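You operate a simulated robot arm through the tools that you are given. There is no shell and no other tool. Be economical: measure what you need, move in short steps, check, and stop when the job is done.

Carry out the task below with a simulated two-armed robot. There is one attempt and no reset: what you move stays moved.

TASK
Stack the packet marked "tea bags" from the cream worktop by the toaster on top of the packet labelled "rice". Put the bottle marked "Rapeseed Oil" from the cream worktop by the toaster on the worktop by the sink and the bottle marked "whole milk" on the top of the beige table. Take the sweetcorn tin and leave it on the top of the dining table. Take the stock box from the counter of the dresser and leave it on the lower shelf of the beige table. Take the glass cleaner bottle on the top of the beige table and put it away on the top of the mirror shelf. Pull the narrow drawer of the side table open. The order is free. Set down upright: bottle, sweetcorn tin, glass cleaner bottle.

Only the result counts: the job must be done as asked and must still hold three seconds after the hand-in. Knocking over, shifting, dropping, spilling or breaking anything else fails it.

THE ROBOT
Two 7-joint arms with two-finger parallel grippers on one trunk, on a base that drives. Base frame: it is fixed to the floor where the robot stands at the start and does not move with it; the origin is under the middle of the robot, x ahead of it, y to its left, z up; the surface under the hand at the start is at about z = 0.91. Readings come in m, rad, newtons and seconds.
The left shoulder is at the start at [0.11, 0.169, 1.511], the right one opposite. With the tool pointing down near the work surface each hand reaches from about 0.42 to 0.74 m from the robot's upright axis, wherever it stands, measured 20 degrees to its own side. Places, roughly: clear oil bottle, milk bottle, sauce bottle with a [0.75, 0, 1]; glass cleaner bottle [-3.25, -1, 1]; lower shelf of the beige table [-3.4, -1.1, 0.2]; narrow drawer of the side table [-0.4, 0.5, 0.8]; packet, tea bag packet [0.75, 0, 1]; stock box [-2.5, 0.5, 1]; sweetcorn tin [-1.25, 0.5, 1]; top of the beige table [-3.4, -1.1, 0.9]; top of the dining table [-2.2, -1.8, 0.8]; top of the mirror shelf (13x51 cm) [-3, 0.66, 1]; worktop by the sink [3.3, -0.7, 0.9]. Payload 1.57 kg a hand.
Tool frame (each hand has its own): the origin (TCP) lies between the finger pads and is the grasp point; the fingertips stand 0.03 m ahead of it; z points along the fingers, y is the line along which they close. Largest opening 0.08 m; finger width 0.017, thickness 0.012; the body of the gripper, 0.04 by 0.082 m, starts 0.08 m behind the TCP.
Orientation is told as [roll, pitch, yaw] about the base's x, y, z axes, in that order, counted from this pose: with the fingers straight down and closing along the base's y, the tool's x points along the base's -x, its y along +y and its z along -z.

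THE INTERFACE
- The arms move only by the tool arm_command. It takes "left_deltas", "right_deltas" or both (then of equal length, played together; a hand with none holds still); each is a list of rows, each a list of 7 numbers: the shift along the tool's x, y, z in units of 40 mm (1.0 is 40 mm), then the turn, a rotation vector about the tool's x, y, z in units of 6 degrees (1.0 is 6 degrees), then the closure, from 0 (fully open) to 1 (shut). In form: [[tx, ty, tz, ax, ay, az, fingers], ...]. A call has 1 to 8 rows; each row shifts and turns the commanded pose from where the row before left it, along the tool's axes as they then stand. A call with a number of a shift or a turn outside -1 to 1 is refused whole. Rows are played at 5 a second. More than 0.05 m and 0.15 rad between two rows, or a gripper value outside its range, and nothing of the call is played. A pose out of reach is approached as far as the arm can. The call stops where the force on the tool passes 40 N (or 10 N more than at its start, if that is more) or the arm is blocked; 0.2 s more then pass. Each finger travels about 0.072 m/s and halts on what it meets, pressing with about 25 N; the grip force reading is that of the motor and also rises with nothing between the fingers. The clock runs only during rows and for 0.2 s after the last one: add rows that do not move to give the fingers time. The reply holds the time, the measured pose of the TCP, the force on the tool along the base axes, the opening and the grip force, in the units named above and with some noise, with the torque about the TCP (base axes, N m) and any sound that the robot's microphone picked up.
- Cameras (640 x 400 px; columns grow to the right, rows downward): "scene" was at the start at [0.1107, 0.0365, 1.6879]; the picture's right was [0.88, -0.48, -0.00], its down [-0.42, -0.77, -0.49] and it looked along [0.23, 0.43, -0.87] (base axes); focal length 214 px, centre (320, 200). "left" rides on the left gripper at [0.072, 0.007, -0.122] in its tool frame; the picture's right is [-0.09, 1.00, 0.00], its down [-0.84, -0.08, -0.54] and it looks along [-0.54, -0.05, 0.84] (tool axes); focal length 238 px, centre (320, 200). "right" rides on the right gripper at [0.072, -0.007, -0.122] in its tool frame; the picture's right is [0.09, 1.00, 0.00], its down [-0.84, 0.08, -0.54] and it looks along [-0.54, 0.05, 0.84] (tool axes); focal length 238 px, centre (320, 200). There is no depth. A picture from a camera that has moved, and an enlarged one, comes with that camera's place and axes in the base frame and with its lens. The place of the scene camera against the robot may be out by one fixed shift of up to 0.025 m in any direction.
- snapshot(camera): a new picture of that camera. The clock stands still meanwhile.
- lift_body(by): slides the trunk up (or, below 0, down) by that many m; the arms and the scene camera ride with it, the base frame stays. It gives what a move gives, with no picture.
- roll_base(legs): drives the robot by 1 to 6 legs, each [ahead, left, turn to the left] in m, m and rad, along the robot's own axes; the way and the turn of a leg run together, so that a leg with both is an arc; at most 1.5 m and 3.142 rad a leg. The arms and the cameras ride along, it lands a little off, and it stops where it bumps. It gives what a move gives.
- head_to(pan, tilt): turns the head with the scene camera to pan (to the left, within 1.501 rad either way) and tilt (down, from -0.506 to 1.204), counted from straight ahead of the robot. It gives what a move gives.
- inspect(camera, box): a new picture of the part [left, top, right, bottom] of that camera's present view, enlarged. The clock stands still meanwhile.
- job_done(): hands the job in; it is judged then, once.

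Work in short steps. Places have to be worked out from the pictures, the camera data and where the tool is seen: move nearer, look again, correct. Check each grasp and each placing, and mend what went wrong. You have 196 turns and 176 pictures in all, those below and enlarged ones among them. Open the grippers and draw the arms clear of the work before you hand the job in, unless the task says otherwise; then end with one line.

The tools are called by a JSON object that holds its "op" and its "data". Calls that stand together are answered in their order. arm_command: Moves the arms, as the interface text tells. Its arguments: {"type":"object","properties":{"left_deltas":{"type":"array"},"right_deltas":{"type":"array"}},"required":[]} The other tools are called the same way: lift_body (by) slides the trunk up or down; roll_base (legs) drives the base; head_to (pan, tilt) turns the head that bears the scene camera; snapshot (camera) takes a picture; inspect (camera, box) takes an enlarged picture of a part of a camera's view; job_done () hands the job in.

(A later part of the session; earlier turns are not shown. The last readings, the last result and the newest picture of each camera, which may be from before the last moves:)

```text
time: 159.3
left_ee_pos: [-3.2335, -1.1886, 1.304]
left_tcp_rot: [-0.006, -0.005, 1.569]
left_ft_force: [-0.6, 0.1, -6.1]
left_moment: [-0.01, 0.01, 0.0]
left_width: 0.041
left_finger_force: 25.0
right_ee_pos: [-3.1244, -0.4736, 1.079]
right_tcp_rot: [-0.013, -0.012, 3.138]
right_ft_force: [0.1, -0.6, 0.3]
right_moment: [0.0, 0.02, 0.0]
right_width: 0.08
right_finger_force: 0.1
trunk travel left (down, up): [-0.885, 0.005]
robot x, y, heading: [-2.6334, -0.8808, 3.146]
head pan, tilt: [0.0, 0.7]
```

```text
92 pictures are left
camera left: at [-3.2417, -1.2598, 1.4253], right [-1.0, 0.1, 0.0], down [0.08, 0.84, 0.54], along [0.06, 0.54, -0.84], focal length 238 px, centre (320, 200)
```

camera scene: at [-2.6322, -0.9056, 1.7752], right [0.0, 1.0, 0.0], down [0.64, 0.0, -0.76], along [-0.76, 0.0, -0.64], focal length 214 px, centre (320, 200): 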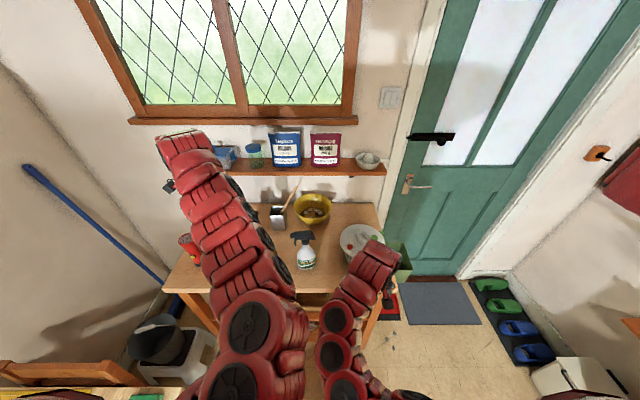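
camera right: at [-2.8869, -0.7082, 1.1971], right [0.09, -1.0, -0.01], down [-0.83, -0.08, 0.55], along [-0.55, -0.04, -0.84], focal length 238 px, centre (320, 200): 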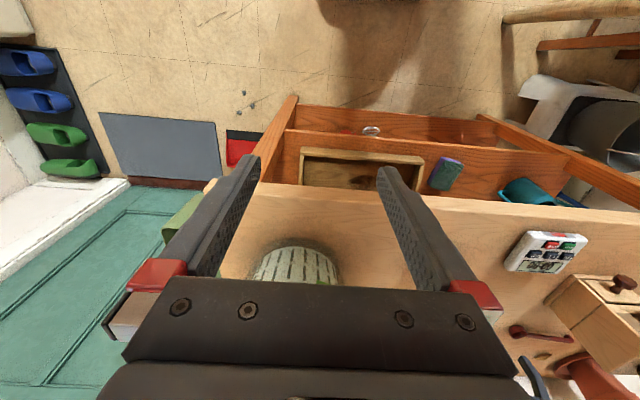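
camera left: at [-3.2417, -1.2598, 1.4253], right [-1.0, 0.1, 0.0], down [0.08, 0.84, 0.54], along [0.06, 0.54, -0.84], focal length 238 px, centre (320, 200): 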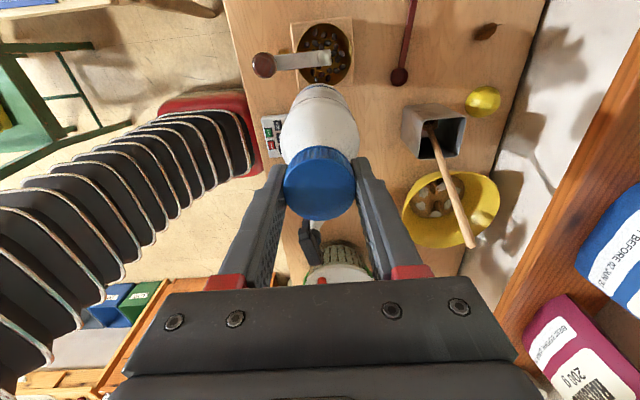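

I shift to (−3.285, −1.10) and lower the milk toward the table.

{"op": "arm_command", "data": {"left_deltas": [[-0.74, 0.43, 0, 0, 0, 0, 0.9], [-0.74, 0.43, 0, 0, 0, 0, 0.9], [-0.74, 0.43, 0, 0, 0, 0, 0.9], [0, 0, 0.7, 0, 0, 0, 0.9], [0, 0, 0.9, 0, 0, 0, 0.9]]}}

{"op": "snapshot", "data": {"camera": "left"}}

{"op": "inspect", "data": {"camera": "scene", "box": [190, 180, 410, 340]}}

```text
time: 160.6
left_ee_pos: [-3.2882, -1.1008, 1.2369]
left_tcp_rot: [-0.007, -0.004, 1.569]
left_ft_force: [0.0, 0.5, -5.3]
left_moment: [0.01, -0.01, 0.01]
left_width: 0.0411
left_finger_force: 25.6
right_ee_pos: [-3.1265, -0.4736, 1.0782]
right_tcp_rot: [-0.011, -0.011, 3.137]
right_ft_force: [0.5, 0.1, 0.0]
right_moment: [-0.01, 0.0, 0.01]
right_width: 0.0801
right_finger_force: 0.0
trunk travel left (down, up): [-0.885, 0.005]
robot x, y, heading: [-2.6334, -0.8823, 3.137]
head pan, tilt: [0.0, 0.7]
```

```text
91 pictures are left
camera left: at [-3.2953, -1.1739, 1.3583], right [-1.0, 0.09, -0.01], down [0.08, 0.84, 0.55], along [0.06, 0.54, -0.84], focal length 238 px, centre (320, 200)
```

left: 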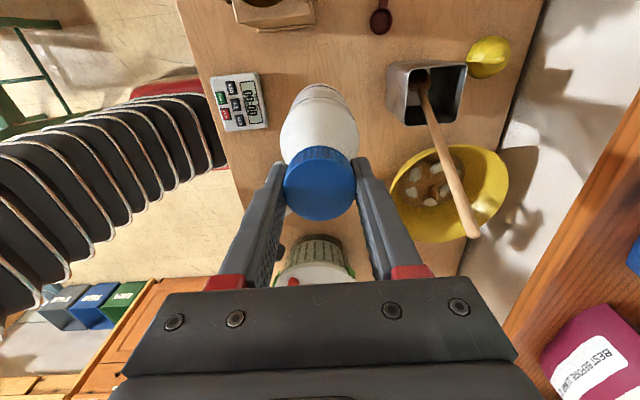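

```text
2.50 times, centred on (300, 260) of scene
camera zoom: at [-2.8011, -0.9045, 1.7751], right [0.0, 1.0, 0.0], down [0.64, 0.0, -0.76], along [-0.76, 0.0, -0.64], focal length 536 px, centre (370, 50)
```

zoom: 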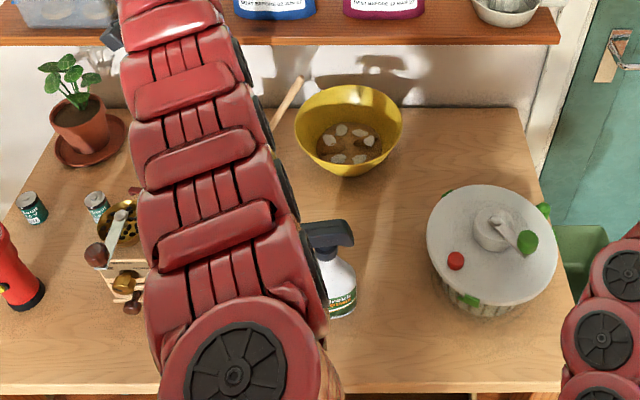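

Free space around the milk is good. I lower it to just above the table.

{"op": "arm_command", "data": {"left_deltas": [[0, 0, 1, 0, 0, 0, 0.9], [0, 0, 1, 0, 0, 0, 0.9], [0, 0, 1, 0, 0, 0, 0.9], [0, 0, 0.25, 0, 0, 0, 0.9]]}}

{"op": "arm_command", "data": {"left_deltas": [[0, 0, 0.15, 0, 0, 0, 0.9], [0, 0, 0.1, 0, 0, 0, 0.9]]}}

```text
time: 161.6
left_ee_pos: [-3.2897, -1.0982, 1.1067]
left_tcp_rot: [-0.005, -0.003, 1.567]
left_ft_force: [0.3, -0.5, -5.6]
left_moment: [0.0, 0.07, -0.01]
left_width: 0.0409
left_finger_force: 24.9
right_ee_pos: [-3.1269, -0.4742, 1.0773]
right_tcp_rot: [-0.01, -0.011, 3.139]
right_ft_force: [-1.1, -0.1, -0.5]
right_moment: [0.0, 0.01, -0.04]
right_width: 0.0798
right_finger_force: 0.1
trunk travel left (down, up): [-0.885, 0.005]
robot x, y, heading: [-2.635, -0.8832, 3.143]
head pan, tilt: [0.0, 0.7]
```

```text
time: 162.2
left_ee_pos: [-3.2878, -1.0989, 1.0972]
left_tcp_rot: [-0.008, -0.003, 1.567]
left_ft_force: [-0.3, -0.6, -6.5]
left_moment: [-0.01, 0.03, -0.02]
left_width: 0.0409
left_finger_force: 24.8
right_ee_pos: [-3.1258, -0.4737, 1.0778]
right_tcp_rot: [-0.012, -0.009, 3.136]
right_ft_force: [0.7, 0.3, 0.3]
right_moment: [-0.02, -0.02, 0.03]
right_width: 0.0798
right_finger_force: 0.2
trunk travel left (down, up): [-0.885, 0.005]
robot x, y, heading: [-2.6307, -0.8818, 3.137]
head pan, tilt: [0.0, 0.7]
```

No contact yet; small further steps.

{"op": "arm_command", "data": {"left_deltas": [[0, 0, 0.08, 0, 0, 0, 0.9], [0, 0, 0.08, 0, 0, 0, 0.9]]}}

{"op": "arm_command", "data": {"left_deltas": [[0, 0, 0.08, 0, 0, 0, 0.9]]}}

```text
time: 162.8
left_ee_pos: [-3.2858, -1.0977, 1.0938]
left_tcp_rot: [-0.003, -0.001, 1.568]
left_ft_force: [0.5, 0.1, 13.7]
left_moment: [-0.56, 0.1, -0.05]
left_width: 0.0414
left_finger_force: 24.9
right_ee_pos: [-3.1243, -0.4734, 1.0788]
right_tcp_rot: [-0.009, -0.012, 3.137]
right_ft_force: [0.2, 0.1, 0.2]
right_moment: [-0.04, -0.02, 0.0]
right_width: 0.0798
right_finger_force: 0.0
trunk travel left (down, up): [-0.885, 0.005]
robot x, y, heading: [-2.6329, -0.8858, 3.129]
head pan, tilt: [0.0, 0.7]
```

```text
time: 163.2
left_ee_pos: [-3.285, -1.0968, 1.093]
left_tcp_rot: [0.005, -0.001, 1.566]
left_ft_force: [-4.8, -0.2, 40.8]
left_moment: [-0.15, -0.09, -0.08]
left_width: 0.0408
left_finger_force: 25.1
right_ee_pos: [-3.1235, -0.473, 1.0801]
right_tcp_rot: [-0.01, -0.012, 3.138]
right_ft_force: [0.7, 0.2, -0.7]
right_moment: [-0.04, -0.01, -0.04]
right_width: 0.0799
right_finger_force: 0.0
trunk travel left (down, up): [-0.885, 0.005]
robot x, y, heading: [-2.6385, -0.884, 3.138]
head pan, tilt: [0.0, 0.7]
```

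Firm contact. I back off 3 mm, release, and rise.

{"op": "arm_command", "data": {"left_deltas": [[0, 0, -0.1, 0, 0, 0, 0.9], [0, 0, 0, 0, 0, 0, 0.4], [0, 0, 0, 0, 0, 0, 0.2], [0, 0, 0, 0, 0, 0, 0], [0, 0, 0, 0, 0, 0, 0]]}}

{"op": "snapshot", "data": {"camera": "left"}}

```text
time: 164.3
left_ee_pos: [-3.2865, -1.0972, 1.0934]
left_tcp_rot: [-0.006, 0.0, 1.567]
left_ft_force: [0.2, 1.0, 0.0]
left_moment: [0.02, 0.01, -0.01]
left_width: 0.0799
left_finger_force: 0.0
right_ee_pos: [-3.125, -0.4726, 1.0782]
right_tcp_rot: [-0.009, -0.01, 3.138]
right_ft_force: [-0.4, 0.0, 0.1]
right_moment: [0.03, 0.0, -0.01]
right_width: 0.0799
right_finger_force: 0.1
trunk travel left (down, up): [-0.885, 0.005]
robot x, y, heading: [-2.6344, -0.8782, 3.138]
head pan, tilt: [0.0, 0.7]
```

```text
89 pictures are left
camera left: at [-3.294, -1.1695, 1.2144], right [-1.0, 0.1, -0.01], down [0.08, 0.84, 0.54], along [0.06, 0.54, -0.84], focal length 238 px, centre (320, 200)
```

left: 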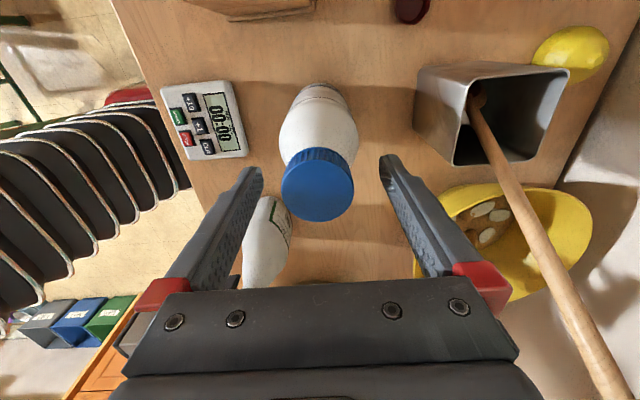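

The milk stands upright on the beige table. I rise and move above the glass cleaner.

{"op": "arm_command", "data": {"left_deltas": [[0, 0, -0.6, 0, 0, 0, 0], [0, 0, -1, 0, 0, 0, 0], [0, 0, -1, 0, 0, 0, 0], [0, 0, -1, 0, 0, 0, 0], [0, 0, -0.8, 0, 0, 0, 0], [-0.8, -0.7, 0, 0, 0, 0, 0], [-0.8, -0.7, 0, 0, 0, 0, 0], [-0.8, -0.7, 0, 0, 0, 0, 0]]}}

{"op": "snapshot", "data": {"camera": "left"}}

```text
time: 166.2
left_ee_pos: [-3.2669, -1.0764, 1.2693]
left_tcp_rot: [-0.005, -0.002, 1.566]
left_ft_force: [-0.4, -0.6, 0.5]
left_moment: [0.0, 0.05, 0.02]
left_width: 0.08
left_finger_force: 0.1
left hand out of reach, approached as far as the arm can: row 6, 7, 8
right_ee_pos: [-3.1268, -0.4735, 1.0789]
right_tcp_rot: [-0.011, -0.01, 3.137]
right_ft_force: [0.8, -0.7, 0.3]
right_moment: [0.0, -0.01, 0.0]
right_width: 0.0802
right_finger_force: 0.0
trunk travel left (down, up): [-0.885, 0.005]
robot x, y, heading: [-2.6347, -0.8838, 3.133]
head pan, tilt: [0.0, 0.7]
```

```text
88 pictures are left
camera left: at [-3.2742, -1.1467, 1.3913], right [-1.0, 0.1, -0.01], down [0.08, 0.84, 0.54], along [0.06, 0.54, -0.84], focal length 238 px, centre (320, 200)
```

left: 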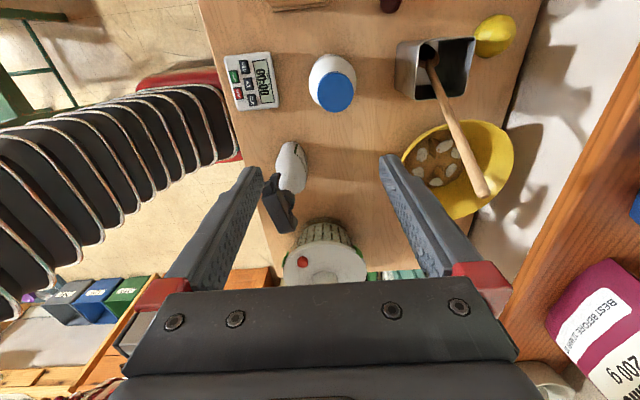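

The spray head is at ≈(−3.195, −0.96). The arm is at its inner limit, so I roll back 0.1 m and move the hand over it.

{"op": "roll_base", "data": {"legs": [[-0.1, 0.0, 0.0]]}}

{"op": "arm_command", "data": {"left_deltas": [[-0.75, 0.2, 0, 0, 0, 0, 0], [-0.75, 0.2, 0, 0, 0, 0, 0], [-0.75, 0.2, 0, 0, 0, 0, 0], [-0.5, 0.1, 0, 0, 0, 0, 0]]}}

{"op": "snapshot", "data": {"camera": "left"}}

{"op": "snapshot", "data": {"camera": "scene"}}

```text
time: 167.3
left_ee_pos: [-3.1695, -1.0749, 1.2698]
left_tcp_rot: [-0.008, -0.004, 1.566]
left_ft_force: [-0.2, -0.6, 0.2]
left_moment: [0.02, 0.0, -0.02]
left_width: 0.08
left_finger_force: 0.2
right_ee_pos: [-3.029, -0.4737, 1.078]
right_tcp_rot: [-0.011, -0.011, 3.139]
right_ft_force: [0.5, -0.3, 0.4]
right_moment: [-0.01, 0.01, 0.02]
right_width: 0.08
right_finger_force: 0.0
trunk travel left (down, up): [-0.885, 0.005]
robot x, y, heading: [-2.5351, -0.8825, 3.138]
head pan, tilt: [0.0, 0.7]
```

```text
time: 168.3
left_ee_pos: [-3.197, -0.9635, 1.2715]
left_tcp_rot: [-0.007, -0.001, 1.567]
left_ft_force: [0.8, 0.6, 0.8]
left_moment: [0.0, -0.01, 0.01]
left_width: 0.0799
left_finger_force: 0.0
right_ee_pos: [-3.0281, -0.474, 1.0781]
right_tcp_rot: [-0.011, -0.011, 3.139]
right_ft_force: [-0.6, 0.1, 0.6]
right_moment: [-0.01, 0.0, -0.01]
right_width: 0.08
right_finger_force: 0.1
trunk travel left (down, up): [-0.885, 0.005]
robot x, y, heading: [-2.5367, -0.8837, 3.135]
head pan, tilt: [0.0, 0.7]
```

```text
87 pictures are left
camera left: at [-3.2045, -1.0349, 1.3924], right [-1.0, 0.1, -0.01], down [0.08, 0.84, 0.54], along [0.06, 0.54, -0.84], focal length 238 px, centre (320, 200)
```

left: 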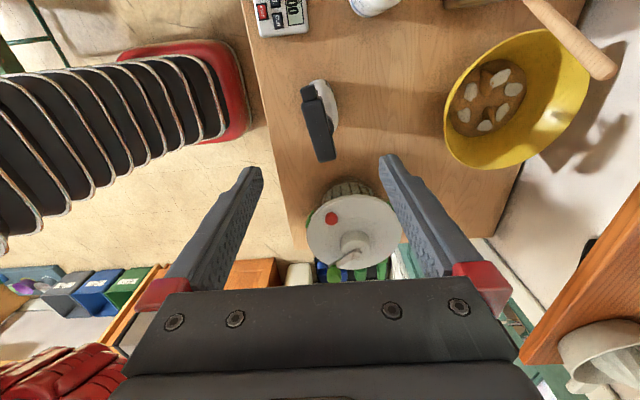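

```text
86 pictures are left
camera scene: at [-2.7029, -0.9028, 1.7751], right [0.0, 1.0, 0.0], down [0.64, 0.0, -0.76], along [-0.76, 0.0, -0.64], focal length 214 px, centre (320, 200)
```

scene: 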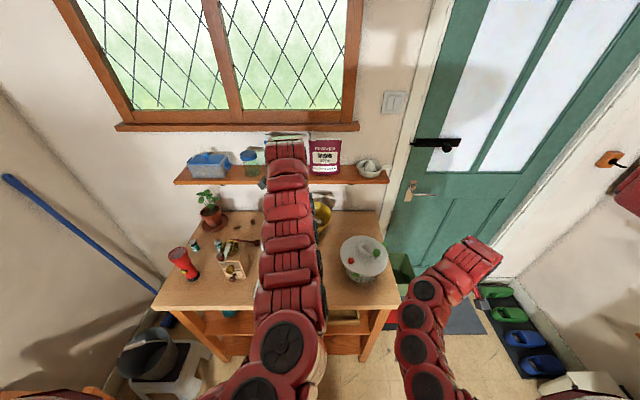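

The head's axis is ~9° off y, centre ≈(−3.192, −0.955). I yaw 9°, go down to z≈1.15 and look.

{"op": "arm_command", "data": {"left_deltas": [[-0.2, -0.12, 0.5, 0, 0, 0, 0], [0, 0, 1, 0, 0, -0.75, 0], [0, 0, 1, 0, 0, -0.75, 0], [0, 0, 0.5, 0, 0, 0, 0]]}}

{"op": "snapshot", "data": {"camera": "left"}}

```text
time: 169.3
left_ee_pos: [-3.1878, -0.9566, 1.1512]
left_tcp_rot: [-0.007, 0.0, 1.724]
left_ft_force: [0.9, 1.0, 0.1]
left_moment: [-0.01, 0.0, -0.05]
left_width: 0.0801
left_finger_force: 0.1
right_ee_pos: [-3.0269, -0.4732, 1.0786]
right_tcp_rot: [-0.009, -0.011, 3.137]
right_ft_force: [-1.0, 0.2, -0.6]
right_moment: [0.0, 0.01, 0.02]
right_width: 0.0802
right_finger_force: 0.1
trunk travel left (down, up): [-0.885, 0.005]
robot x, y, heading: [-2.532, -0.8843, 3.134]
head pan, tilt: [0.0, 0.7]
```

```text
85 pictures are left
camera left: at [-3.1846, -1.0291, 1.2715], right [-1.0, -0.06, -0.01], down [-0.06, 0.84, 0.54], along [-0.03, 0.54, -0.84], focal length 238 px, centre (320, 200)
```

left: 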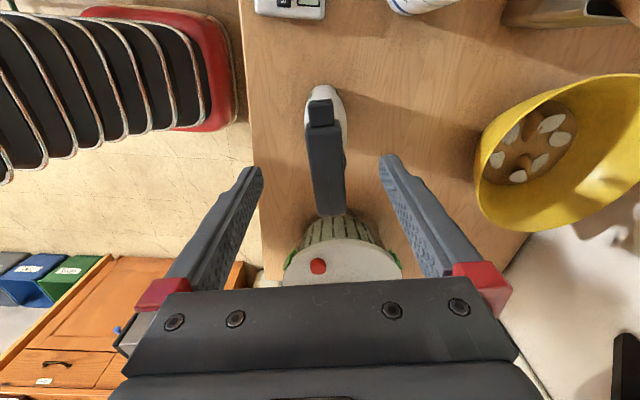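

Aligned. I shift 6 mm, go down 5 cm and close on the head/neck.

{"op": "arm_command", "data": {"left_deltas": [[0, 0.15, 0.4, 0, 0, 0, 0], [0, 0, 0.45, 0, 0, 0, 0], [0, 0, 0.4, 0, 0, 0, 0], [0, 0, 0, 0, 0, 0, 0.5], [0, 0, 0, 0, 0, 0, 0.8], [0, 0, 0, 0, 0, 0, 0.9], [0, 0, 0, 0, 0, 0, 0.9]]}}

{"op": "snapshot", "data": {"camera": "left"}}

```text
time: 170.9
left_ee_pos: [-3.1947, -0.9585, 1.0998]
left_tcp_rot: [-0.008, -0.002, 1.725]
left_ft_force: [-0.9, -1.2, 0.8]
left_moment: [-0.14, 0.17, 0.05]
left_width: 0.0239
left_finger_force: 24.7
right_ee_pos: [-3.0285, -0.4738, 1.0786]
right_tcp_rot: [-0.009, -0.011, 3.139]
right_ft_force: [0.5, -0.3, -0.5]
right_moment: [0.02, -0.01, -0.04]
right_width: 0.0801
right_finger_force: 0.0
trunk travel left (down, up): [-0.885, 0.005]
robot x, y, heading: [-2.5361, -0.8849, 3.138]
head pan, tilt: [0.0, 0.7]
```

```text
84 pictures are left
camera left: at [-3.191, -1.0305, 1.2213], right [-1.0, -0.06, -0.01], down [-0.06, 0.84, 0.54], along [-0.03, 0.54, -0.84], focal length 238 px, centre (320, 200)
```

left: 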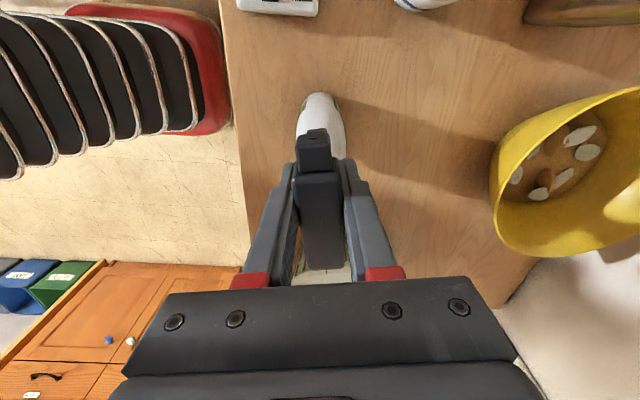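

Held at 0.024. I lift and look toward the mirror shelf on the north wall.

{"op": "arm_command", "data": {"left_deltas": [[0, 0, -0.5, 0, 0, 0, 1], [0, 0, -1, 0, 0, 0, 1], [0, 0, -1, 0, 0, 0, 1], [0, 0, -1, 0, 0, 0, 1], [0, 0, -0.8, 0, 0, 0, 1]]}}

{"op": "snapshot", "data": {"camera": "left"}}

{"op": "head_to", "data": {"pan": -1.2, "tilt": 0.5}}

{"op": "snapshot", "data": {"camera": "scene"}}

```text
time: 172.1
left_ee_pos: [-3.1983, -0.958, 1.2724]
left_tcp_rot: [-0.007, -0.002, 1.724]
left_ft_force: [-1.0, 1.6, -6.2]
left_moment: [-0.06, -0.02, -0.01]
left_width: 0.0241
left_finger_force: 24.7
right_ee_pos: [-3.0267, -0.4739, 1.0787]
right_tcp_rot: [-0.01, -0.009, 3.138]
right_ft_force: [-1.0, 0.2, -0.4]
right_moment: [-0.03, -0.02, -0.02]
right_width: 0.0799
right_finger_force: 0.1
trunk travel left (down, up): [-0.885, 0.005]
robot x, y, heading: [-2.5324, -0.8852, 3.135]
head pan, tilt: [0.0, 0.7]
```

```text
83 pictures are left
camera left: at [-3.1933, -1.0285, 1.3937], right [-1.0, -0.06, -0.01], down [-0.06, 0.84, 0.54], along [-0.03, 0.54, -0.84], focal length 238 px, centre (320, 200)
```

left: 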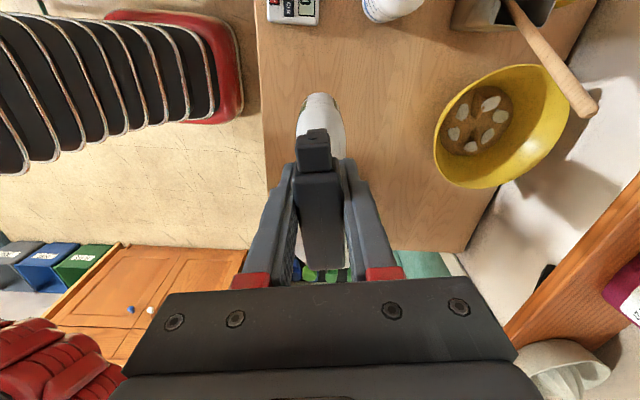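

```text
time: 173.5
left_ee_pos: [-3.199, -0.9565, 1.2717]
left_tcp_rot: [-0.006, -0.003, 1.724]
left_ft_force: [0.8, 0.4, -4.0]
left_moment: [-0.1, 0.01, -0.01]
left_width: 0.0241
left_finger_force: 25.3
right_ee_pos: [-3.0273, -0.4733, 1.0778]
right_tcp_rot: [-0.011, -0.012, 3.137]
right_ft_force: [-0.8, 1.1, 0.3]
right_moment: [0.0, -0.03, -0.01]
right_width: 0.0803
right_finger_force: 0.1
trunk travel left (down, up): [-0.885, 0.005]
robot x, y, heading: [-2.5308, -0.8814, 3.136]
head pan, tilt: [-1.201, 0.499]
```

```text
82 pictures are left
camera scene: at [-2.6502, -0.8192, 1.7929], right [0.93, 0.36, 0.0], down [0.17, -0.45, -0.88], along [-0.31, 0.82, -0.48], focal length 214 px, centre (320, 200)
```

scene: 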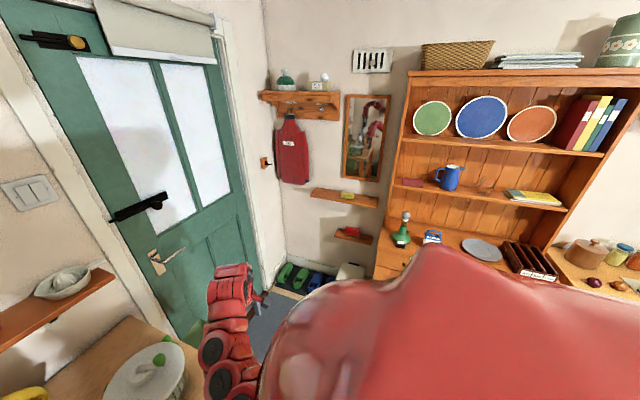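

The mirror shelf is at z≈1.0, x −3.26…−2.74, y≈0.62–0.73, with a small yellow item in the middle. I enlarge it.

{"op": "inspect", "data": {"camera": "scene", "box": [270, 80, 430, 280]}}

```text
2.00 times, centred on (350, 180) of scene
camera zoom: at [-2.6502, -0.8192, 1.7929], right [0.93, 0.36, 0.0], down [0.17, -0.45, -0.88], along [-0.31, 0.82, -0.48], focal length 429 px, centre (260, 240)
```

zoom: 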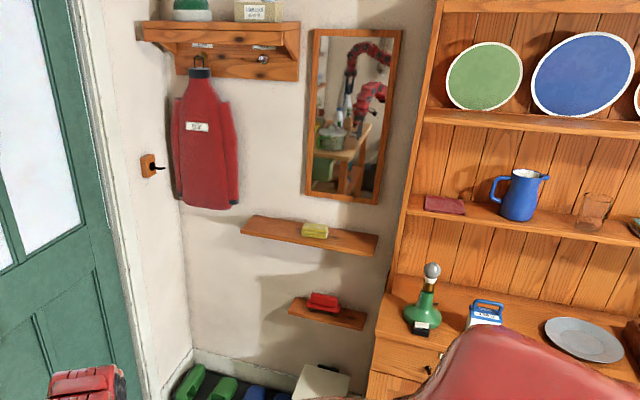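

I raise the cleaner bottle and tuck the right arm back beside the robot before driving to the mirror shelf.

{"op": "arm_command", "data": {"left_deltas": [[0, 0, -0.5, 0, 0, 0, 1], [0, 0, -0.5, 0, 0, 0, 1], [0, 0, -0.5, 0, 0, 0, 1], [0, 0, 0, 0, 0, 0, 1], [0, 0, 0, 0, 0, 0, 1], [0, 0, 0, 0, 0, 0, 1], [0, 0, 0, 0, 0, 0, 1], [0, 0, 0, 0, 0, 0, 1]], "right_deltas": [[0.7, -0.6, 0, 0, 0, 0, 0], [0.8, -0.5, 0, 0, 0, 0, 0], [0.9, -0.4, 0, 0, 0, 0, 0], [0.9, -0.3, 0, 0, 0, 0, 0], [0.9, -0.2, 0, 0, 0, 0, 0], [0.9, 0, 0, 0, 0, 0, 0], [0.9, 0, 0, 0, 0, 0, 0], [0.9, 0, 0, 0, 0, 0, 0]]}}

{"op": "roll_base", "data": {"legs": [[-0.08, -0.02, 0.0], [0.0, -0.48, 0.0]]}}

{"op": "roll_base", "data": {"legs": [[0.0, 0.0, -1.566]]}}

{"op": "head_to", "data": {"pan": 0.2, "tilt": 0.6}}

{"op": "snapshot", "data": {"camera": "scene"}}

```text
time: 175.3
left_ee_pos: [-3.1996, -0.9567, 1.3266]
left_tcp_rot: [-0.002, 0.0, 1.724]
left_ft_force: [0.6, 1.0, -5.0]
left_moment: [-0.09, -0.04, -0.02]
left_width: 0.024
left_finger_force: 25.3
left hand out of reach, approached as far as the arm can: row 3
right_ee_pos: [-2.7506, -0.3949, 1.0768]
right_tcp_rot: [-0.01, -0.012, 3.139]
right_ft_force: [1.1, -0.3, -0.1]
right_moment: [0.01, 0.02, 0.02]
right_width: 0.0798
right_finger_force: 0.0
trunk travel left (down, up): [-0.885, 0.005]
robot x, y, heading: [-2.5336, -0.8811, 3.139]
head pan, tilt: [-1.201, 0.499]
```

```text
time: 178.8
left_ee_pos: [-3.1184, -0.455, 1.3259]
left_tcp_rot: [-0.005, -0.002, 1.726]
left_ft_force: [0.3, -0.5, -5.2]
left_moment: [-0.09, -0.01, -0.03]
left_width: 0.0239
left_finger_force: 25.1
right_ee_pos: [-2.6708, 0.1073, 1.0779]
right_tcp_rot: [-0.012, -0.01, 3.139]
right_ft_force: [-0.2, 0.6, 0.5]
right_moment: [0.01, -0.03, -0.04]
right_width: 0.0799
right_finger_force: 0.1
trunk travel left (down, up): [-0.885, 0.005]
robot x, y, heading: [-2.4546, -0.378, 3.135]
head pan, tilt: [-1.201, 0.499]
```

```text
time: 183.1
left_ee_pos: [-2.5301, 0.2839, 1.3255]
left_tcp_rot: [-0.007, -0.001, 0.159]
left_ft_force: [0.0, -0.1, -5.9]
left_moment: [0.01, 0.09, -0.03]
left_width: 0.0238
left_finger_force: 25.4
right_ee_pos: [-1.9654, -0.1618, 1.077]
right_tcp_rot: [-0.012, -0.011, 1.572]
right_ft_force: [-0.2, -0.1, -0.1]
right_moment: [-0.02, 0.01, 0.0]
right_width: 0.0799
right_finger_force: 0.0
trunk travel left (down, up): [-0.885, 0.005]
robot x, y, heading: [-2.454, -0.3833, 1.575]
head pan, tilt: [-1.201, 0.499]
```

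```text
time: 184.6
left_ee_pos: [-2.5303, 0.2841, 1.3263]
left_tcp_rot: [-0.006, 0.0, 0.159]
left_ft_force: [-0.1, 0.5, -5.2]
left_moment: [-0.01, 0.09, -0.01]
left_width: 0.0243
left_finger_force: 25.2
right_ee_pos: [-1.9663, -0.161, 1.0763]
right_tcp_rot: [-0.01, -0.012, 1.571]
right_ft_force: [-0.1, -0.3, 0.5]
right_moment: [0.02, -0.03, -0.02]
right_width: 0.0797
right_finger_force: 0.0
trunk travel left (down, up): [-0.885, 0.005]
robot x, y, heading: [-2.4539, -0.3787, 1.575]
head pan, tilt: [0.201, 0.6]
```

```text
80 pictures are left
camera scene: at [-2.4718, -0.2339, 1.7838], right [0.98, 0.2, 0.0], down [0.11, -0.55, -0.82], along [-0.16, 0.81, -0.57], focal length 214 px, centre (320, 200)
```

scene: 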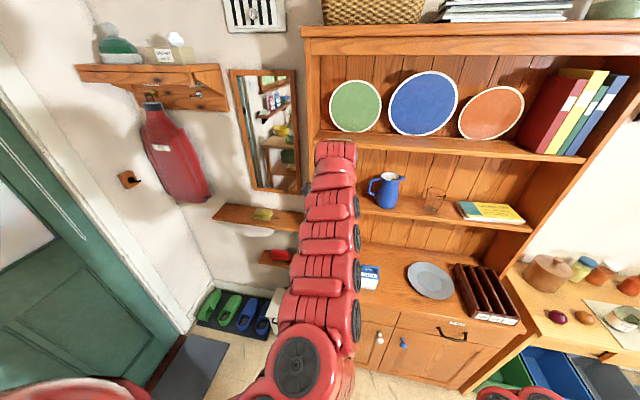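

The right arm is tucked. I strafe left 0.32 m so the bottle is in front of the shelf's free right part.

{"op": "roll_base", "data": {"legs": [[0.0, 0.33, 0.0]]}}

{"op": "snapshot", "data": {"camera": "scene"}}

{"op": "snapshot", "data": {"camera": "left"}}

```text
time: 186.7
left_ee_pos: [-2.8511, 0.2849, 1.3265]
left_tcp_rot: [-0.003, -0.002, 0.155]
left_ft_force: [-0.5, -0.3, -5.2]
left_moment: [0.0, 0.12, 0.02]
left_width: 0.0239
left_finger_force: 25.2
right_ee_pos: [-2.2887, -0.1634, 1.0755]
right_tcp_rot: [-0.01, -0.011, 1.569]
right_ft_force: [-0.1, 0.5, -0.6]
right_moment: [0.01, 0.01, 0.0]
right_width: 0.0798
right_finger_force: 0.0
trunk travel left (down, up): [-0.885, 0.005]
robot x, y, heading: [-2.7814, -0.3809, 1.565]
head pan, tilt: [0.201, 0.6]
```

```text
79 pictures are left
camera scene: at [-2.7944, -0.2338, 1.7838], right [0.98, 0.2, 0.0], down [0.11, -0.55, -0.82], along [-0.16, 0.81, -0.57], focal length 214 px, centre (320, 200)
```

scene: 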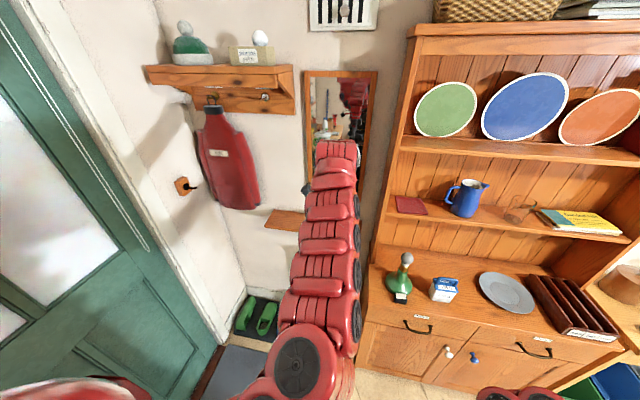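

```text
78 pictures are left
camera left: at [-2.9235, 0.281, 1.4474], right [-0.06, 1.0, 0.0], down [0.84, 0.06, 0.54], along [0.54, 0.03, -0.84], focal length 238 px, centre (320, 200)
```

left: 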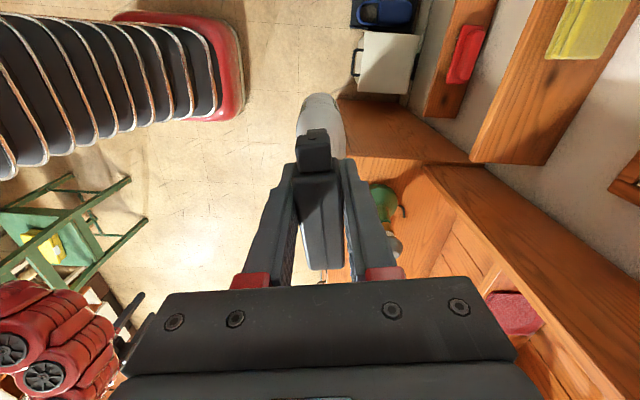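

Free stretch on the shelf: x −2.93…−2.76, front edge y≈0.58. I move ahead 0.28 m and look again to fix the shelf height.

{"op": "roll_base", "data": {"legs": [[0.28, 0.0, 0.0]]}}

{"op": "snapshot", "data": {"camera": "left"}}

{"op": "snapshot", "data": {"camera": "scene"}}

```text
time: 188.7
left_ee_pos: [-2.8532, 0.565, 1.3267]
left_tcp_rot: [-0.005, -0.003, 0.156]
left_ft_force: [0.4, 0.2, -5.3]
left_moment: [-0.04, 0.09, 0.01]
left_width: 0.024
left_finger_force: 24.5
right_ee_pos: [-2.2907, 0.1184, 1.0768]
right_tcp_rot: [-0.01, -0.012, 1.569]
right_ft_force: [0.1, 0.1, 0.1]
right_moment: [0.04, 0.01, 0.0]
right_width: 0.0802
right_finger_force: 0.1
trunk travel left (down, up): [-0.885, 0.005]
robot x, y, heading: [-2.7801, -0.0973, 1.571]
head pan, tilt: [0.201, 0.6]
```

```text
77 pictures are left
camera left: at [-2.9252, 0.5613, 1.4481], right [-0.06, 1.0, 0.0], down [0.84, 0.06, 0.54], along [0.54, 0.03, -0.84], focal length 238 px, centre (320, 200)
```

left: 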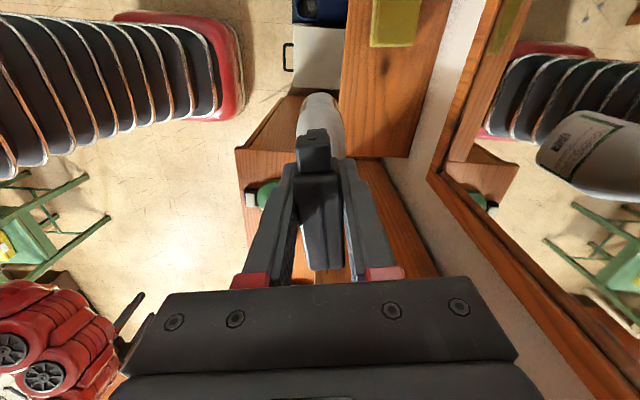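

```text
76 pictures are left
camera scene: at [-2.7963, 0.0462, 1.7841], right [0.98, 0.2, 0.0], down [0.11, -0.55, -0.83], along [-0.16, 0.81, -0.56], focal length 214 px, centre (320, 200)
```

scene: 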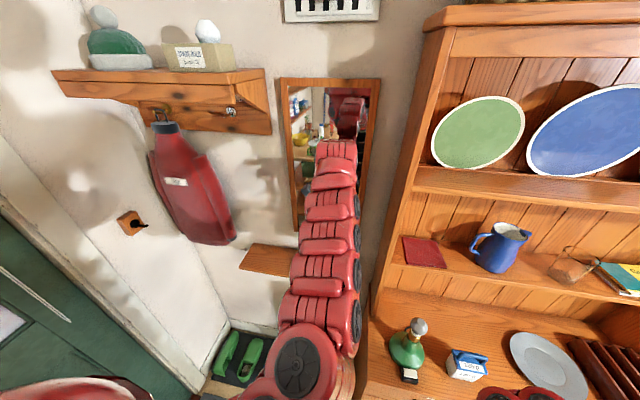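

The shelf top is z≈1.007, y 0.60–0.739. I roll 0.095 m ahead to centre the bottle at y≈0.668 and then lower it.

{"op": "roll_base", "data": {"legs": [[0.095, 0.0, 0.0]]}}

{"op": "arm_command", "data": {"left_deltas": [[0, 0, 0.7, 0, 0, 0, 1], [0, 0, 0.7, 0, 0, 0, 1], [0, 0, 0.7, 0, 0, 0, 1]]}}

{"op": "snapshot", "data": {"camera": "left"}}

```text
time: 189.8
left_ee_pos: [-2.8522, 0.6584, 1.3279]
left_tcp_rot: [-0.003, -0.001, 0.158]
left_ft_force: [0.2, -0.3, -5.6]
left_moment: [0.0, 0.13, -0.03]
left_width: 0.0237
left_finger_force: 25.2
right_ee_pos: [-2.2896, 0.213, 1.0777]
right_tcp_rot: [-0.011, -0.013, 1.57]
right_ft_force: [0.3, 0.3, -0.1]
right_moment: [0.02, 0.0, -0.02]
right_width: 0.0798
right_finger_force: 0.1
trunk travel left (down, up): [-0.885, 0.005]
robot x, y, heading: [-2.777, -0.0026, 1.574]
head pan, tilt: [0.201, 0.6]
```

```text
time: 190.6
left_ee_pos: [-2.8532, 0.6628, 1.2408]
left_tcp_rot: [-0.006, 0.0, 0.156]
left_ft_force: [0.3, 0.5, -5.5]
left_moment: [-0.01, 0.13, 0.0]
left_width: 0.0239
left_finger_force: 25.0
right_ee_pos: [-2.2899, 0.2166, 1.0747]
right_tcp_rot: [-0.009, -0.01, 1.57]
right_ft_force: [0.6, -2.0, -0.3]
right_moment: [-0.03, -0.02, 0.03]
right_width: 0.08
right_finger_force: 0.1
trunk travel left (down, up): [-0.885, 0.005]
robot x, y, heading: [-2.7767, -0.0028, 1.572]
head pan, tilt: [0.201, 0.6]
```

```text
75 pictures are left
camera left: at [-2.9245, 0.6598, 1.3621], right [-0.06, 1.0, -0.01], down [0.84, 0.06, 0.54], along [0.54, 0.03, -0.84], focal length 238 px, centre (320, 200)
```

left: 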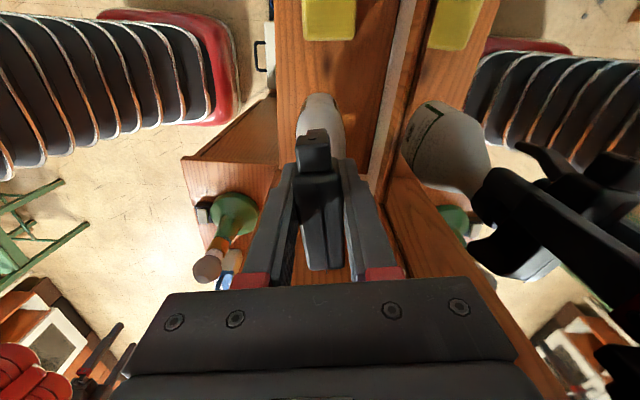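

The bottle is over the shelf between the yellow item and its end. I lower it in small steps.

{"op": "arm_command", "data": {"left_deltas": [[0, 0, 0.45, 0, 0, 0, 1], [0, 0, 0.3, 0, 0, 0, 1]]}}

{"op": "arm_command", "data": {"left_deltas": [[0, 0, 0.12, 0, 0, 0, 1], [0, 0, 0.08, 0, 0, 0, 1]]}}

```text
time: 191.2
left_ee_pos: [-2.8533, 0.6627, 1.2111]
left_tcp_rot: [-0.006, -0.001, 0.155]
left_ft_force: [0.4, -0.2, -6.2]
left_moment: [-0.01, 0.06, 0.02]
left_width: 0.024
left_finger_force: 25.3
right_ee_pos: [-2.2902, 0.2156, 1.0768]
right_tcp_rot: [-0.01, -0.01, 1.568]
right_ft_force: [0.9, 0.8, -0.7]
right_moment: [0.02, 0.02, -0.03]
right_width: 0.0798
right_finger_force: 0.1
trunk travel left (down, up): [-0.885, 0.005]
robot x, y, heading: [-2.7743, -0.001, 1.572]
head pan, tilt: [0.201, 0.6]
```

```text
time: 191.8
left_ee_pos: [-2.8521, 0.6614, 1.2042]
left_tcp_rot: [-0.006, -0.001, 0.157]
left_ft_force: [0.7, -0.1, -6.2]
left_moment: [-0.04, 0.09, 0.01]
left_width: 0.0241
left_finger_force: 24.7
right_ee_pos: [-2.2893, 0.2159, 1.0768]
right_tcp_rot: [-0.011, -0.01, 1.569]
right_ft_force: [-0.4, -0.5, 0.0]
right_moment: [-0.01, -0.01, 0.01]
right_width: 0.0799
right_finger_force: 0.2
trunk travel left (down, up): [-0.885, 0.005]
robot x, y, heading: [-2.7765, -0.0043, 1.576]
head pan, tilt: [0.201, 0.6]
```

Still no contact; continuing in 3–4 mm steps.

{"op": "arm_command", "data": {"left_deltas": [[0, 0, 0.08, 0, 0, 0, 1], [0, 0, 0.06, 0, 0, 0, 1]]}}

{"op": "arm_command", "data": {"left_deltas": [[0, 0, 0.07, 0, 0, 0, 1]]}}

```text
time: 192.4
left_ee_pos: [-2.8525, 0.6598, 1.2003]
left_tcp_rot: [-0.004, -0.001, 0.157]
left_ft_force: [-1.4, -1.4, 5.7]
left_moment: [-0.25, -0.08, -0.11]
left_width: 0.0237
left_finger_force: 24.4
right_ee_pos: [-2.2884, 0.2135, 1.0768]
right_tcp_rot: [-0.011, -0.011, 1.569]
right_ft_force: [-0.6, -0.5, -1.1]
right_moment: [0.0, 0.04, -0.02]
right_width: 0.08
right_finger_force: 0.1
trunk travel left (down, up): [-0.885, 0.005]
robot x, y, heading: [-2.7761, -0.0039, 1.569]
head pan, tilt: [0.201, 0.6]
```

```text
time: 192.8
left_ee_pos: [-2.8542, 0.6588, 1.1996]
left_tcp_rot: [0.002, -0.003, 0.16]
left_ft_force: [-5.2, -1.0, 21.4]
left_moment: [0.06, -0.28, -0.01]
left_width: 0.0234
left_finger_force: 24.9
right_ee_pos: [-2.2898, 0.2117, 1.0791]
right_tcp_rot: [-0.013, -0.015, 1.568]
right_ft_force: [0.5, -0.8, -0.6]
right_moment: [-0.01, -0.02, 0.0]
right_width: 0.0802
right_finger_force: 0.1
trunk travel left (down, up): [-0.885, 0.005]
robot x, y, heading: [-2.7753, -0.0054, 1.572]
head pan, tilt: [0.201, 0.6]
```

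Contact. I ease off 2 mm and open only partly (mirror near), then rise.

{"op": "arm_command", "data": {"left_deltas": [[0, 0, -0.06, 0, 0, 0, 1], [0, 0, 0, 0, 0, 0, 0.6], [0, 0, 0, 0, 0, 0, 0.45], [0, 0, 0, 0, 0, 0, 0.4], [0, 0, 0, 0, 0, 0, 0.4]]}}

{"op": "snapshot", "data": {"camera": "left"}}

```text
time: 194.0
left_ee_pos: [-2.8531, 0.6602, 1.1974]
left_tcp_rot: [-0.004, -0.001, 0.157]
left_ft_force: [0.2, -0.2, 0.5]
left_moment: [0.0, 0.01, -0.01]
left_width: 0.0479
left_finger_force: 0.1
right_ee_pos: [-2.289, 0.2145, 1.0771]
right_tcp_rot: [-0.009, -0.009, 1.569]
right_ft_force: [-0.4, -0.2, 0.4]
right_moment: [0.03, 0.02, 0.02]
right_width: 0.08
right_finger_force: 0.1
trunk travel left (down, up): [-0.885, 0.005]
robot x, y, heading: [-2.7762, -0.0038, 1.569]
head pan, tilt: [0.201, 0.6]
```

```text
74 pictures are left
camera left: at [-2.9249, 0.6573, 1.3194], right [-0.06, 1.0, 0.0], down [0.84, 0.06, 0.54], along [0.54, 0.03, -0.84], focal length 238 px, centre (320, 200)
```

left: 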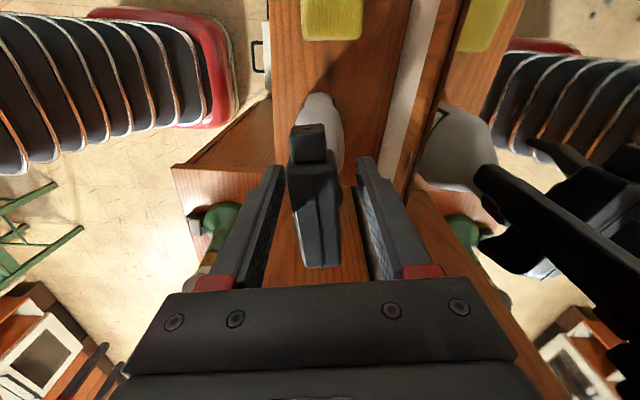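

It stands. I rise straight up, then back off.

{"op": "arm_command", "data": {"left_deltas": [[0, 0, -0.5, 0, 0, 0, 0.4], [0, 0, -0.8, 0, 0, 0, 0.4], [0, 0, -0.8, 0, 0, 0, 0.4], [0, 0, -0.7, 0, 0, 0, 0.4], [0, 0, -0.5, 0, 0, 0, 0.4]]}}

{"op": "roll_base", "data": {"legs": [[-0.3, 0.0, 0.0]]}}

{"op": "head_to", "data": {"pan": 0.0, "tilt": 0.6}}

{"op": "snapshot", "data": {"camera": "scene"}}

{"op": "snapshot", "data": {"camera": "left"}}

```text
time: 195.2
left_ee_pos: [-2.8532, 0.6628, 1.3282]
left_tcp_rot: [-0.001, 0.0, 0.159]
left_ft_force: [0.3, 0.1, 0.3]
left_moment: [-0.04, -0.01, 0.0]
left_width: 0.048
left_finger_force: 0.0
left hand out of reach, approached as far as the arm can: row 5
right_ee_pos: [-2.2903, 0.2145, 1.0772]
right_tcp_rot: [-0.01, -0.01, 1.568]
right_ft_force: [-0.1, -0.3, -0.3]
right_moment: [0.01, 0.0, 0.0]
right_width: 0.0799
right_finger_force: 0.0
trunk travel left (down, up): [-0.885, 0.005]
robot x, y, heading: [-2.7782, -0.004, 1.57]
head pan, tilt: [0.201, 0.6]
```

```text
time: 197.3
left_ee_pos: [-2.8562, 0.3702, 1.327]
left_tcp_rot: [-0.002, 0.001, 0.163]
left_ft_force: [0.6, 0.7, 0.0]
left_moment: [0.02, 0.0, 0.0]
left_width: 0.048
left_finger_force: 0.0
right_ee_pos: [-2.2904, -0.0761, 1.0767]
right_tcp_rot: [-0.011, -0.011, 1.576]
right_ft_force: [-0.1, 0.3, 0.1]
right_moment: [0.01, 0.0, -0.01]
right_width: 0.0801
right_finger_force: 0.0
trunk travel left (down, up): [-0.885, 0.005]
robot x, y, heading: [-2.7766, -0.2956, 1.576]
head pan, tilt: [0.201, 0.6]
```

```text
time: 198.0
left_ee_pos: [-2.8565, 0.3677, 1.3281]
left_tcp_rot: [-0.002, -0.001, 0.161]
left_ft_force: [-0.3, 0.2, 0.8]
left_moment: [0.02, 0.0, 0.03]
left_width: 0.0479
left_finger_force: 0.0
right_ee_pos: [-2.2893, -0.0775, 1.0769]
right_tcp_rot: [-0.009, -0.012, 1.576]
right_ft_force: [0.2, 0.8, -0.5]
right_moment: [0.01, -0.03, -0.03]
right_width: 0.08
right_finger_force: 0.0
trunk travel left (down, up): [-0.885, 0.005]
robot x, y, heading: [-2.7765, -0.2965, 1.574]
head pan, tilt: [0.0, 0.6]
```

```text
73 pictures are left
camera scene: at [-2.7789, -0.1508, 1.784], right [1.0, 0.01, 0.0], down [0.0, -0.56, -0.83], along [-0.01, 0.83, -0.56], focal length 214 px, centre (320, 200)
```

scene: 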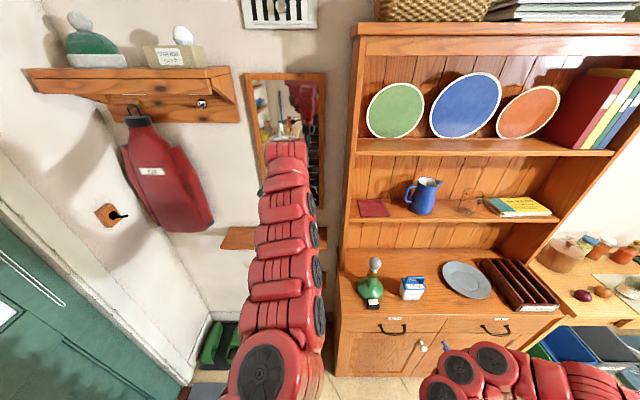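

```text
72 pictures are left
camera left: at [-2.9283, 0.363, 1.4493], right [-0.07, 1.0, 0.0], down [0.84, 0.06, 0.54], along [0.54, 0.04, -0.84], focal length 238 px, centre (320, 200)
```

left: 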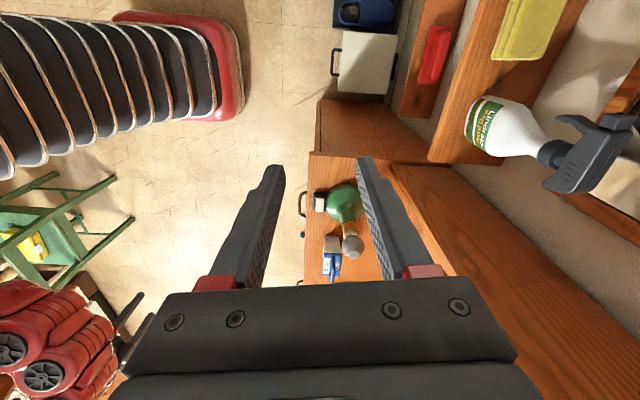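

The glass cleaner stands on the mirror shelf. Next the stock box (blue/white, scene (411, 288)); I enlarge it.

{"op": "inspect", "data": {"camera": "scene", "box": [340, 240, 480, 330]}}

```text
4.44 times, centred on (410, 285) of scene
camera zoom: at [-2.7789, -0.1508, 1.784], right [1.0, 0.01, 0.0], down [0.0, -0.56, -0.83], along [-0.01, 0.83, -0.56], focal length 953 px, centre (-80, -178)
```

zoom: 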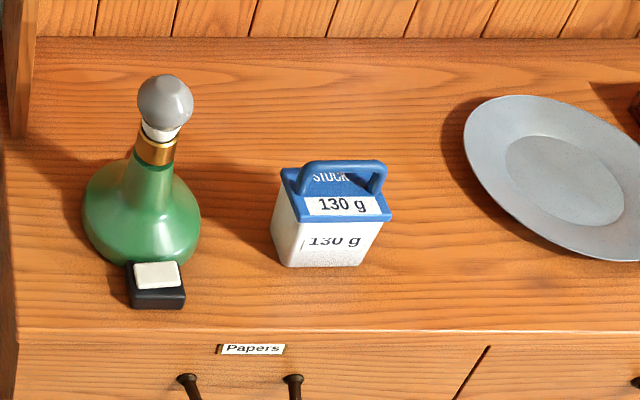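

The stock box stands near (−2.435, 0.37) on the counter, wider at the top with a handle. I'll hold it by its sides from the front with fingers tilted 60° forward. First I strafe right and bring the right hand in front.

{"op": "roll_base", "data": {"legs": [[-0.05, -0.2, 0.0]]}}

{"op": "arm_command", "data": {"right_deltas": [[-0.8, 0.6, 0, 0, 0, 0, 0], [-0.8, 0.8, 0, 0, 0, 0, 0], [-0.8, 0.9, 0, 0, 0, 0, 0], [-0.8, 0.9, 0, 0, 0, 0, 0], [-0.8, 0.9, 0, 0, 0, 0, 0], [-0.8, 0.9, 0, 0, 0, 0, 0], [-0.8, 0.9, 0, 0, 0, 0, 0], [0, 0.9, 0, 0, 0, 0, 0]]}}

{"op": "arm_command", "data": {"right_deltas": [[0, 0, 0, 0, -1, 0, 0], [0, 0, 0, 0, -1, 0, 0], [0, 0, 0, 0, -1, 0, 0], [0, 0, 0, 0, -1, 0, 0], [0, 0, 0, 0, -1, 0, 0], [0, 0, 0, 0, -1, 0, 0], [0, 0, 0, 0, -1, 0, 0], [0, 0, 0, 0, -1, 0, 0]]}}

{"op": "snapshot", "data": {"camera": "right"}}

```text
time: 199.6
left_ee_pos: [-2.6602, 0.3208, 1.328]
left_tcp_rot: [-0.003, -0.003, 0.161]
left_ft_force: [-0.3, 0.1, 0.6]
left_moment: [0.0, -0.05, 0.01]
left_width: 0.0483
left_finger_force: 0.0
right_ee_pos: [-2.0946, -0.1255, 1.0771]
right_tcp_rot: [-0.012, -0.01, 1.573]
right_ft_force: [-0.5, 0.0, 0.1]
right_moment: [-0.01, -0.03, -0.01]
right_width: 0.0799
right_finger_force: 0.2
trunk travel left (down, up): [-0.885, 0.005]
robot x, y, heading: [-2.5789, -0.3449, 1.579]
head pan, tilt: [0.0, 0.6]
```

```text
time: 201.4
left_ee_pos: [-2.6597, 0.3194, 1.3277]
left_tcp_rot: [0.0, -0.002, 0.163]
left_ft_force: [0.2, -0.7, -0.2]
left_moment: [0.01, -0.03, -0.01]
left_width: 0.048
left_finger_force: 0.0
right_ee_pos: [-2.3679, 0.0983, 1.0758]
right_tcp_rot: [-0.011, -0.012, 1.573]
right_ft_force: [0.0, 0.3, 0.8]
right_moment: [-0.01, -0.04, 0.0]
right_width: 0.08
right_finger_force: 0.0
trunk travel left (down, up): [-0.885, 0.005]
robot x, y, heading: [-2.5786, -0.3462, 1.58]
head pan, tilt: [0.0, 0.6]
```

```text
time: 203.2
left_ee_pos: [-2.6578, 0.3205, 1.3272]
left_tcp_rot: [-0.003, -0.002, 0.161]
left_ft_force: [-0.5, 0.4, 0.3]
left_moment: [-0.03, 0.05, 0.0]
left_width: 0.0479
left_finger_force: 0.1
right_ee_pos: [-2.3551, 0.1232, 1.0947]
right_tcp_rot: [-0.013, -0.218, 1.576]
right_ft_force: [-0.1, -0.5, -0.1]
right_moment: [0.0, 0.0, -0.02]
right_width: 0.0802
right_finger_force: 0.0
right hand out of reach, approached as far as the arm can: row 2, 3, 4, 5, 6, 7, 8
trunk travel left (down, up): [-0.885, 0.005]
robot x, y, heading: [-2.5795, -0.3442, 1.58]
head pan, tilt: [0.0, 0.6]
```

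```text
70 pictures are left
camera right: at [-2.3494, 0.0263, 1.1981], right [-1.0, -0.09, -0.03], down [-0.09, 0.7, 0.71], along [-0.04, 0.71, -0.7], focal length 238 px, centre (320, 200)
```

right: 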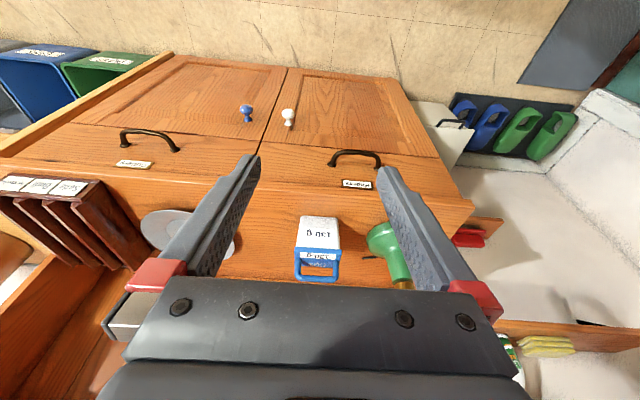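

The arm is too folded for the tilt. I roll back 0.22 m, then extend the hand forward and down while tilting.

{"op": "roll_base", "data": {"legs": [[-0.22, 0.0, 0.0]]}}

{"op": "arm_command", "data": {"right_deltas": [[-1, 0, 0.6, 0, 0, 0, 0], [-1, 0, 0.6, 0, 0, 0, 0], [-1, 0, 0.6, 0, -0.5, 0, 0], [-0.7, 0, 0.6, 0, -1, 0, 0], [0, 0, 0.6, 0, -1, 0, 0], [0, 0, 0.3, 0, -1, 0, 0], [0, 0, 0, 0, -1, 0, 0], [0, 0, 0, 0, -1, 0, 0]]}}

{"op": "snapshot", "data": {"camera": "right"}}

```text
time: 204.9
left_ee_pos: [-2.658, 0.1013, 1.3273]
left_tcp_rot: [-0.003, 0.0, 0.163]
left_ft_force: [0.1, -0.3, -0.3]
left_moment: [-0.03, -0.02, -0.01]
left_width: 0.0482
left_finger_force: 0.1
right_ee_pos: [-2.3548, -0.0966, 1.0934]
right_tcp_rot: [-0.012, -0.217, 1.576]
right_ft_force: [-0.6, -0.1, 0.3]
right_moment: [-0.03, -0.03, 0.02]
right_width: 0.0801
right_finger_force: 0.1
trunk travel left (down, up): [-0.885, 0.005]
robot x, y, heading: [-2.5823, -0.5653, 1.575]
head pan, tilt: [0.0, 0.6]
```

```text
time: 206.7
left_ee_pos: [-2.658, 0.0976, 1.3285]
left_tcp_rot: [-0.003, 0.001, 0.162]
left_ft_force: [0.3, 0.2, 0.4]
left_moment: [0.0, 0.02, 0.0]
left_width: 0.048
left_finger_force: 0.0
right_ee_pos: [-2.3542, 0.0815, 1.0017]
right_tcp_rot: [-0.016, -0.797, 1.585]
right_ft_force: [0.2, -0.1, 0.2]
right_moment: [-0.05, -0.03, 0.02]
right_width: 0.0799
right_finger_force: 0.0
trunk travel left (down, up): [-0.885, 0.005]
robot x, y, heading: [-2.5771, -0.5668, 1.574]
head pan, tilt: [0.0, 0.6]
```

```text
69 pictures are left
camera right: at [-2.3474, -0.0552, 1.0362], right [-0.99, -0.07, -0.08], down [-0.09, 0.2, 0.98], along [-0.05, 0.98, -0.2], focal length 238 px, centre (320, 200)
```

right: 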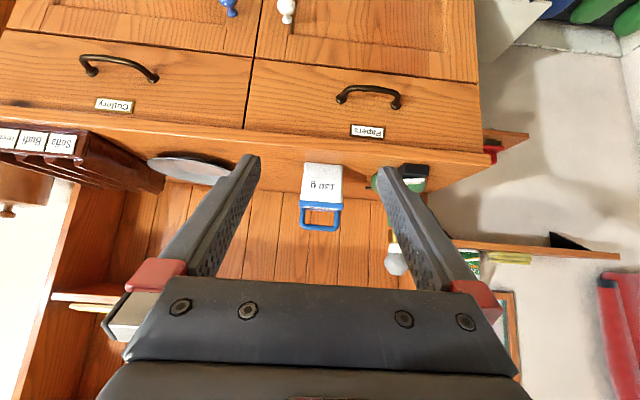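

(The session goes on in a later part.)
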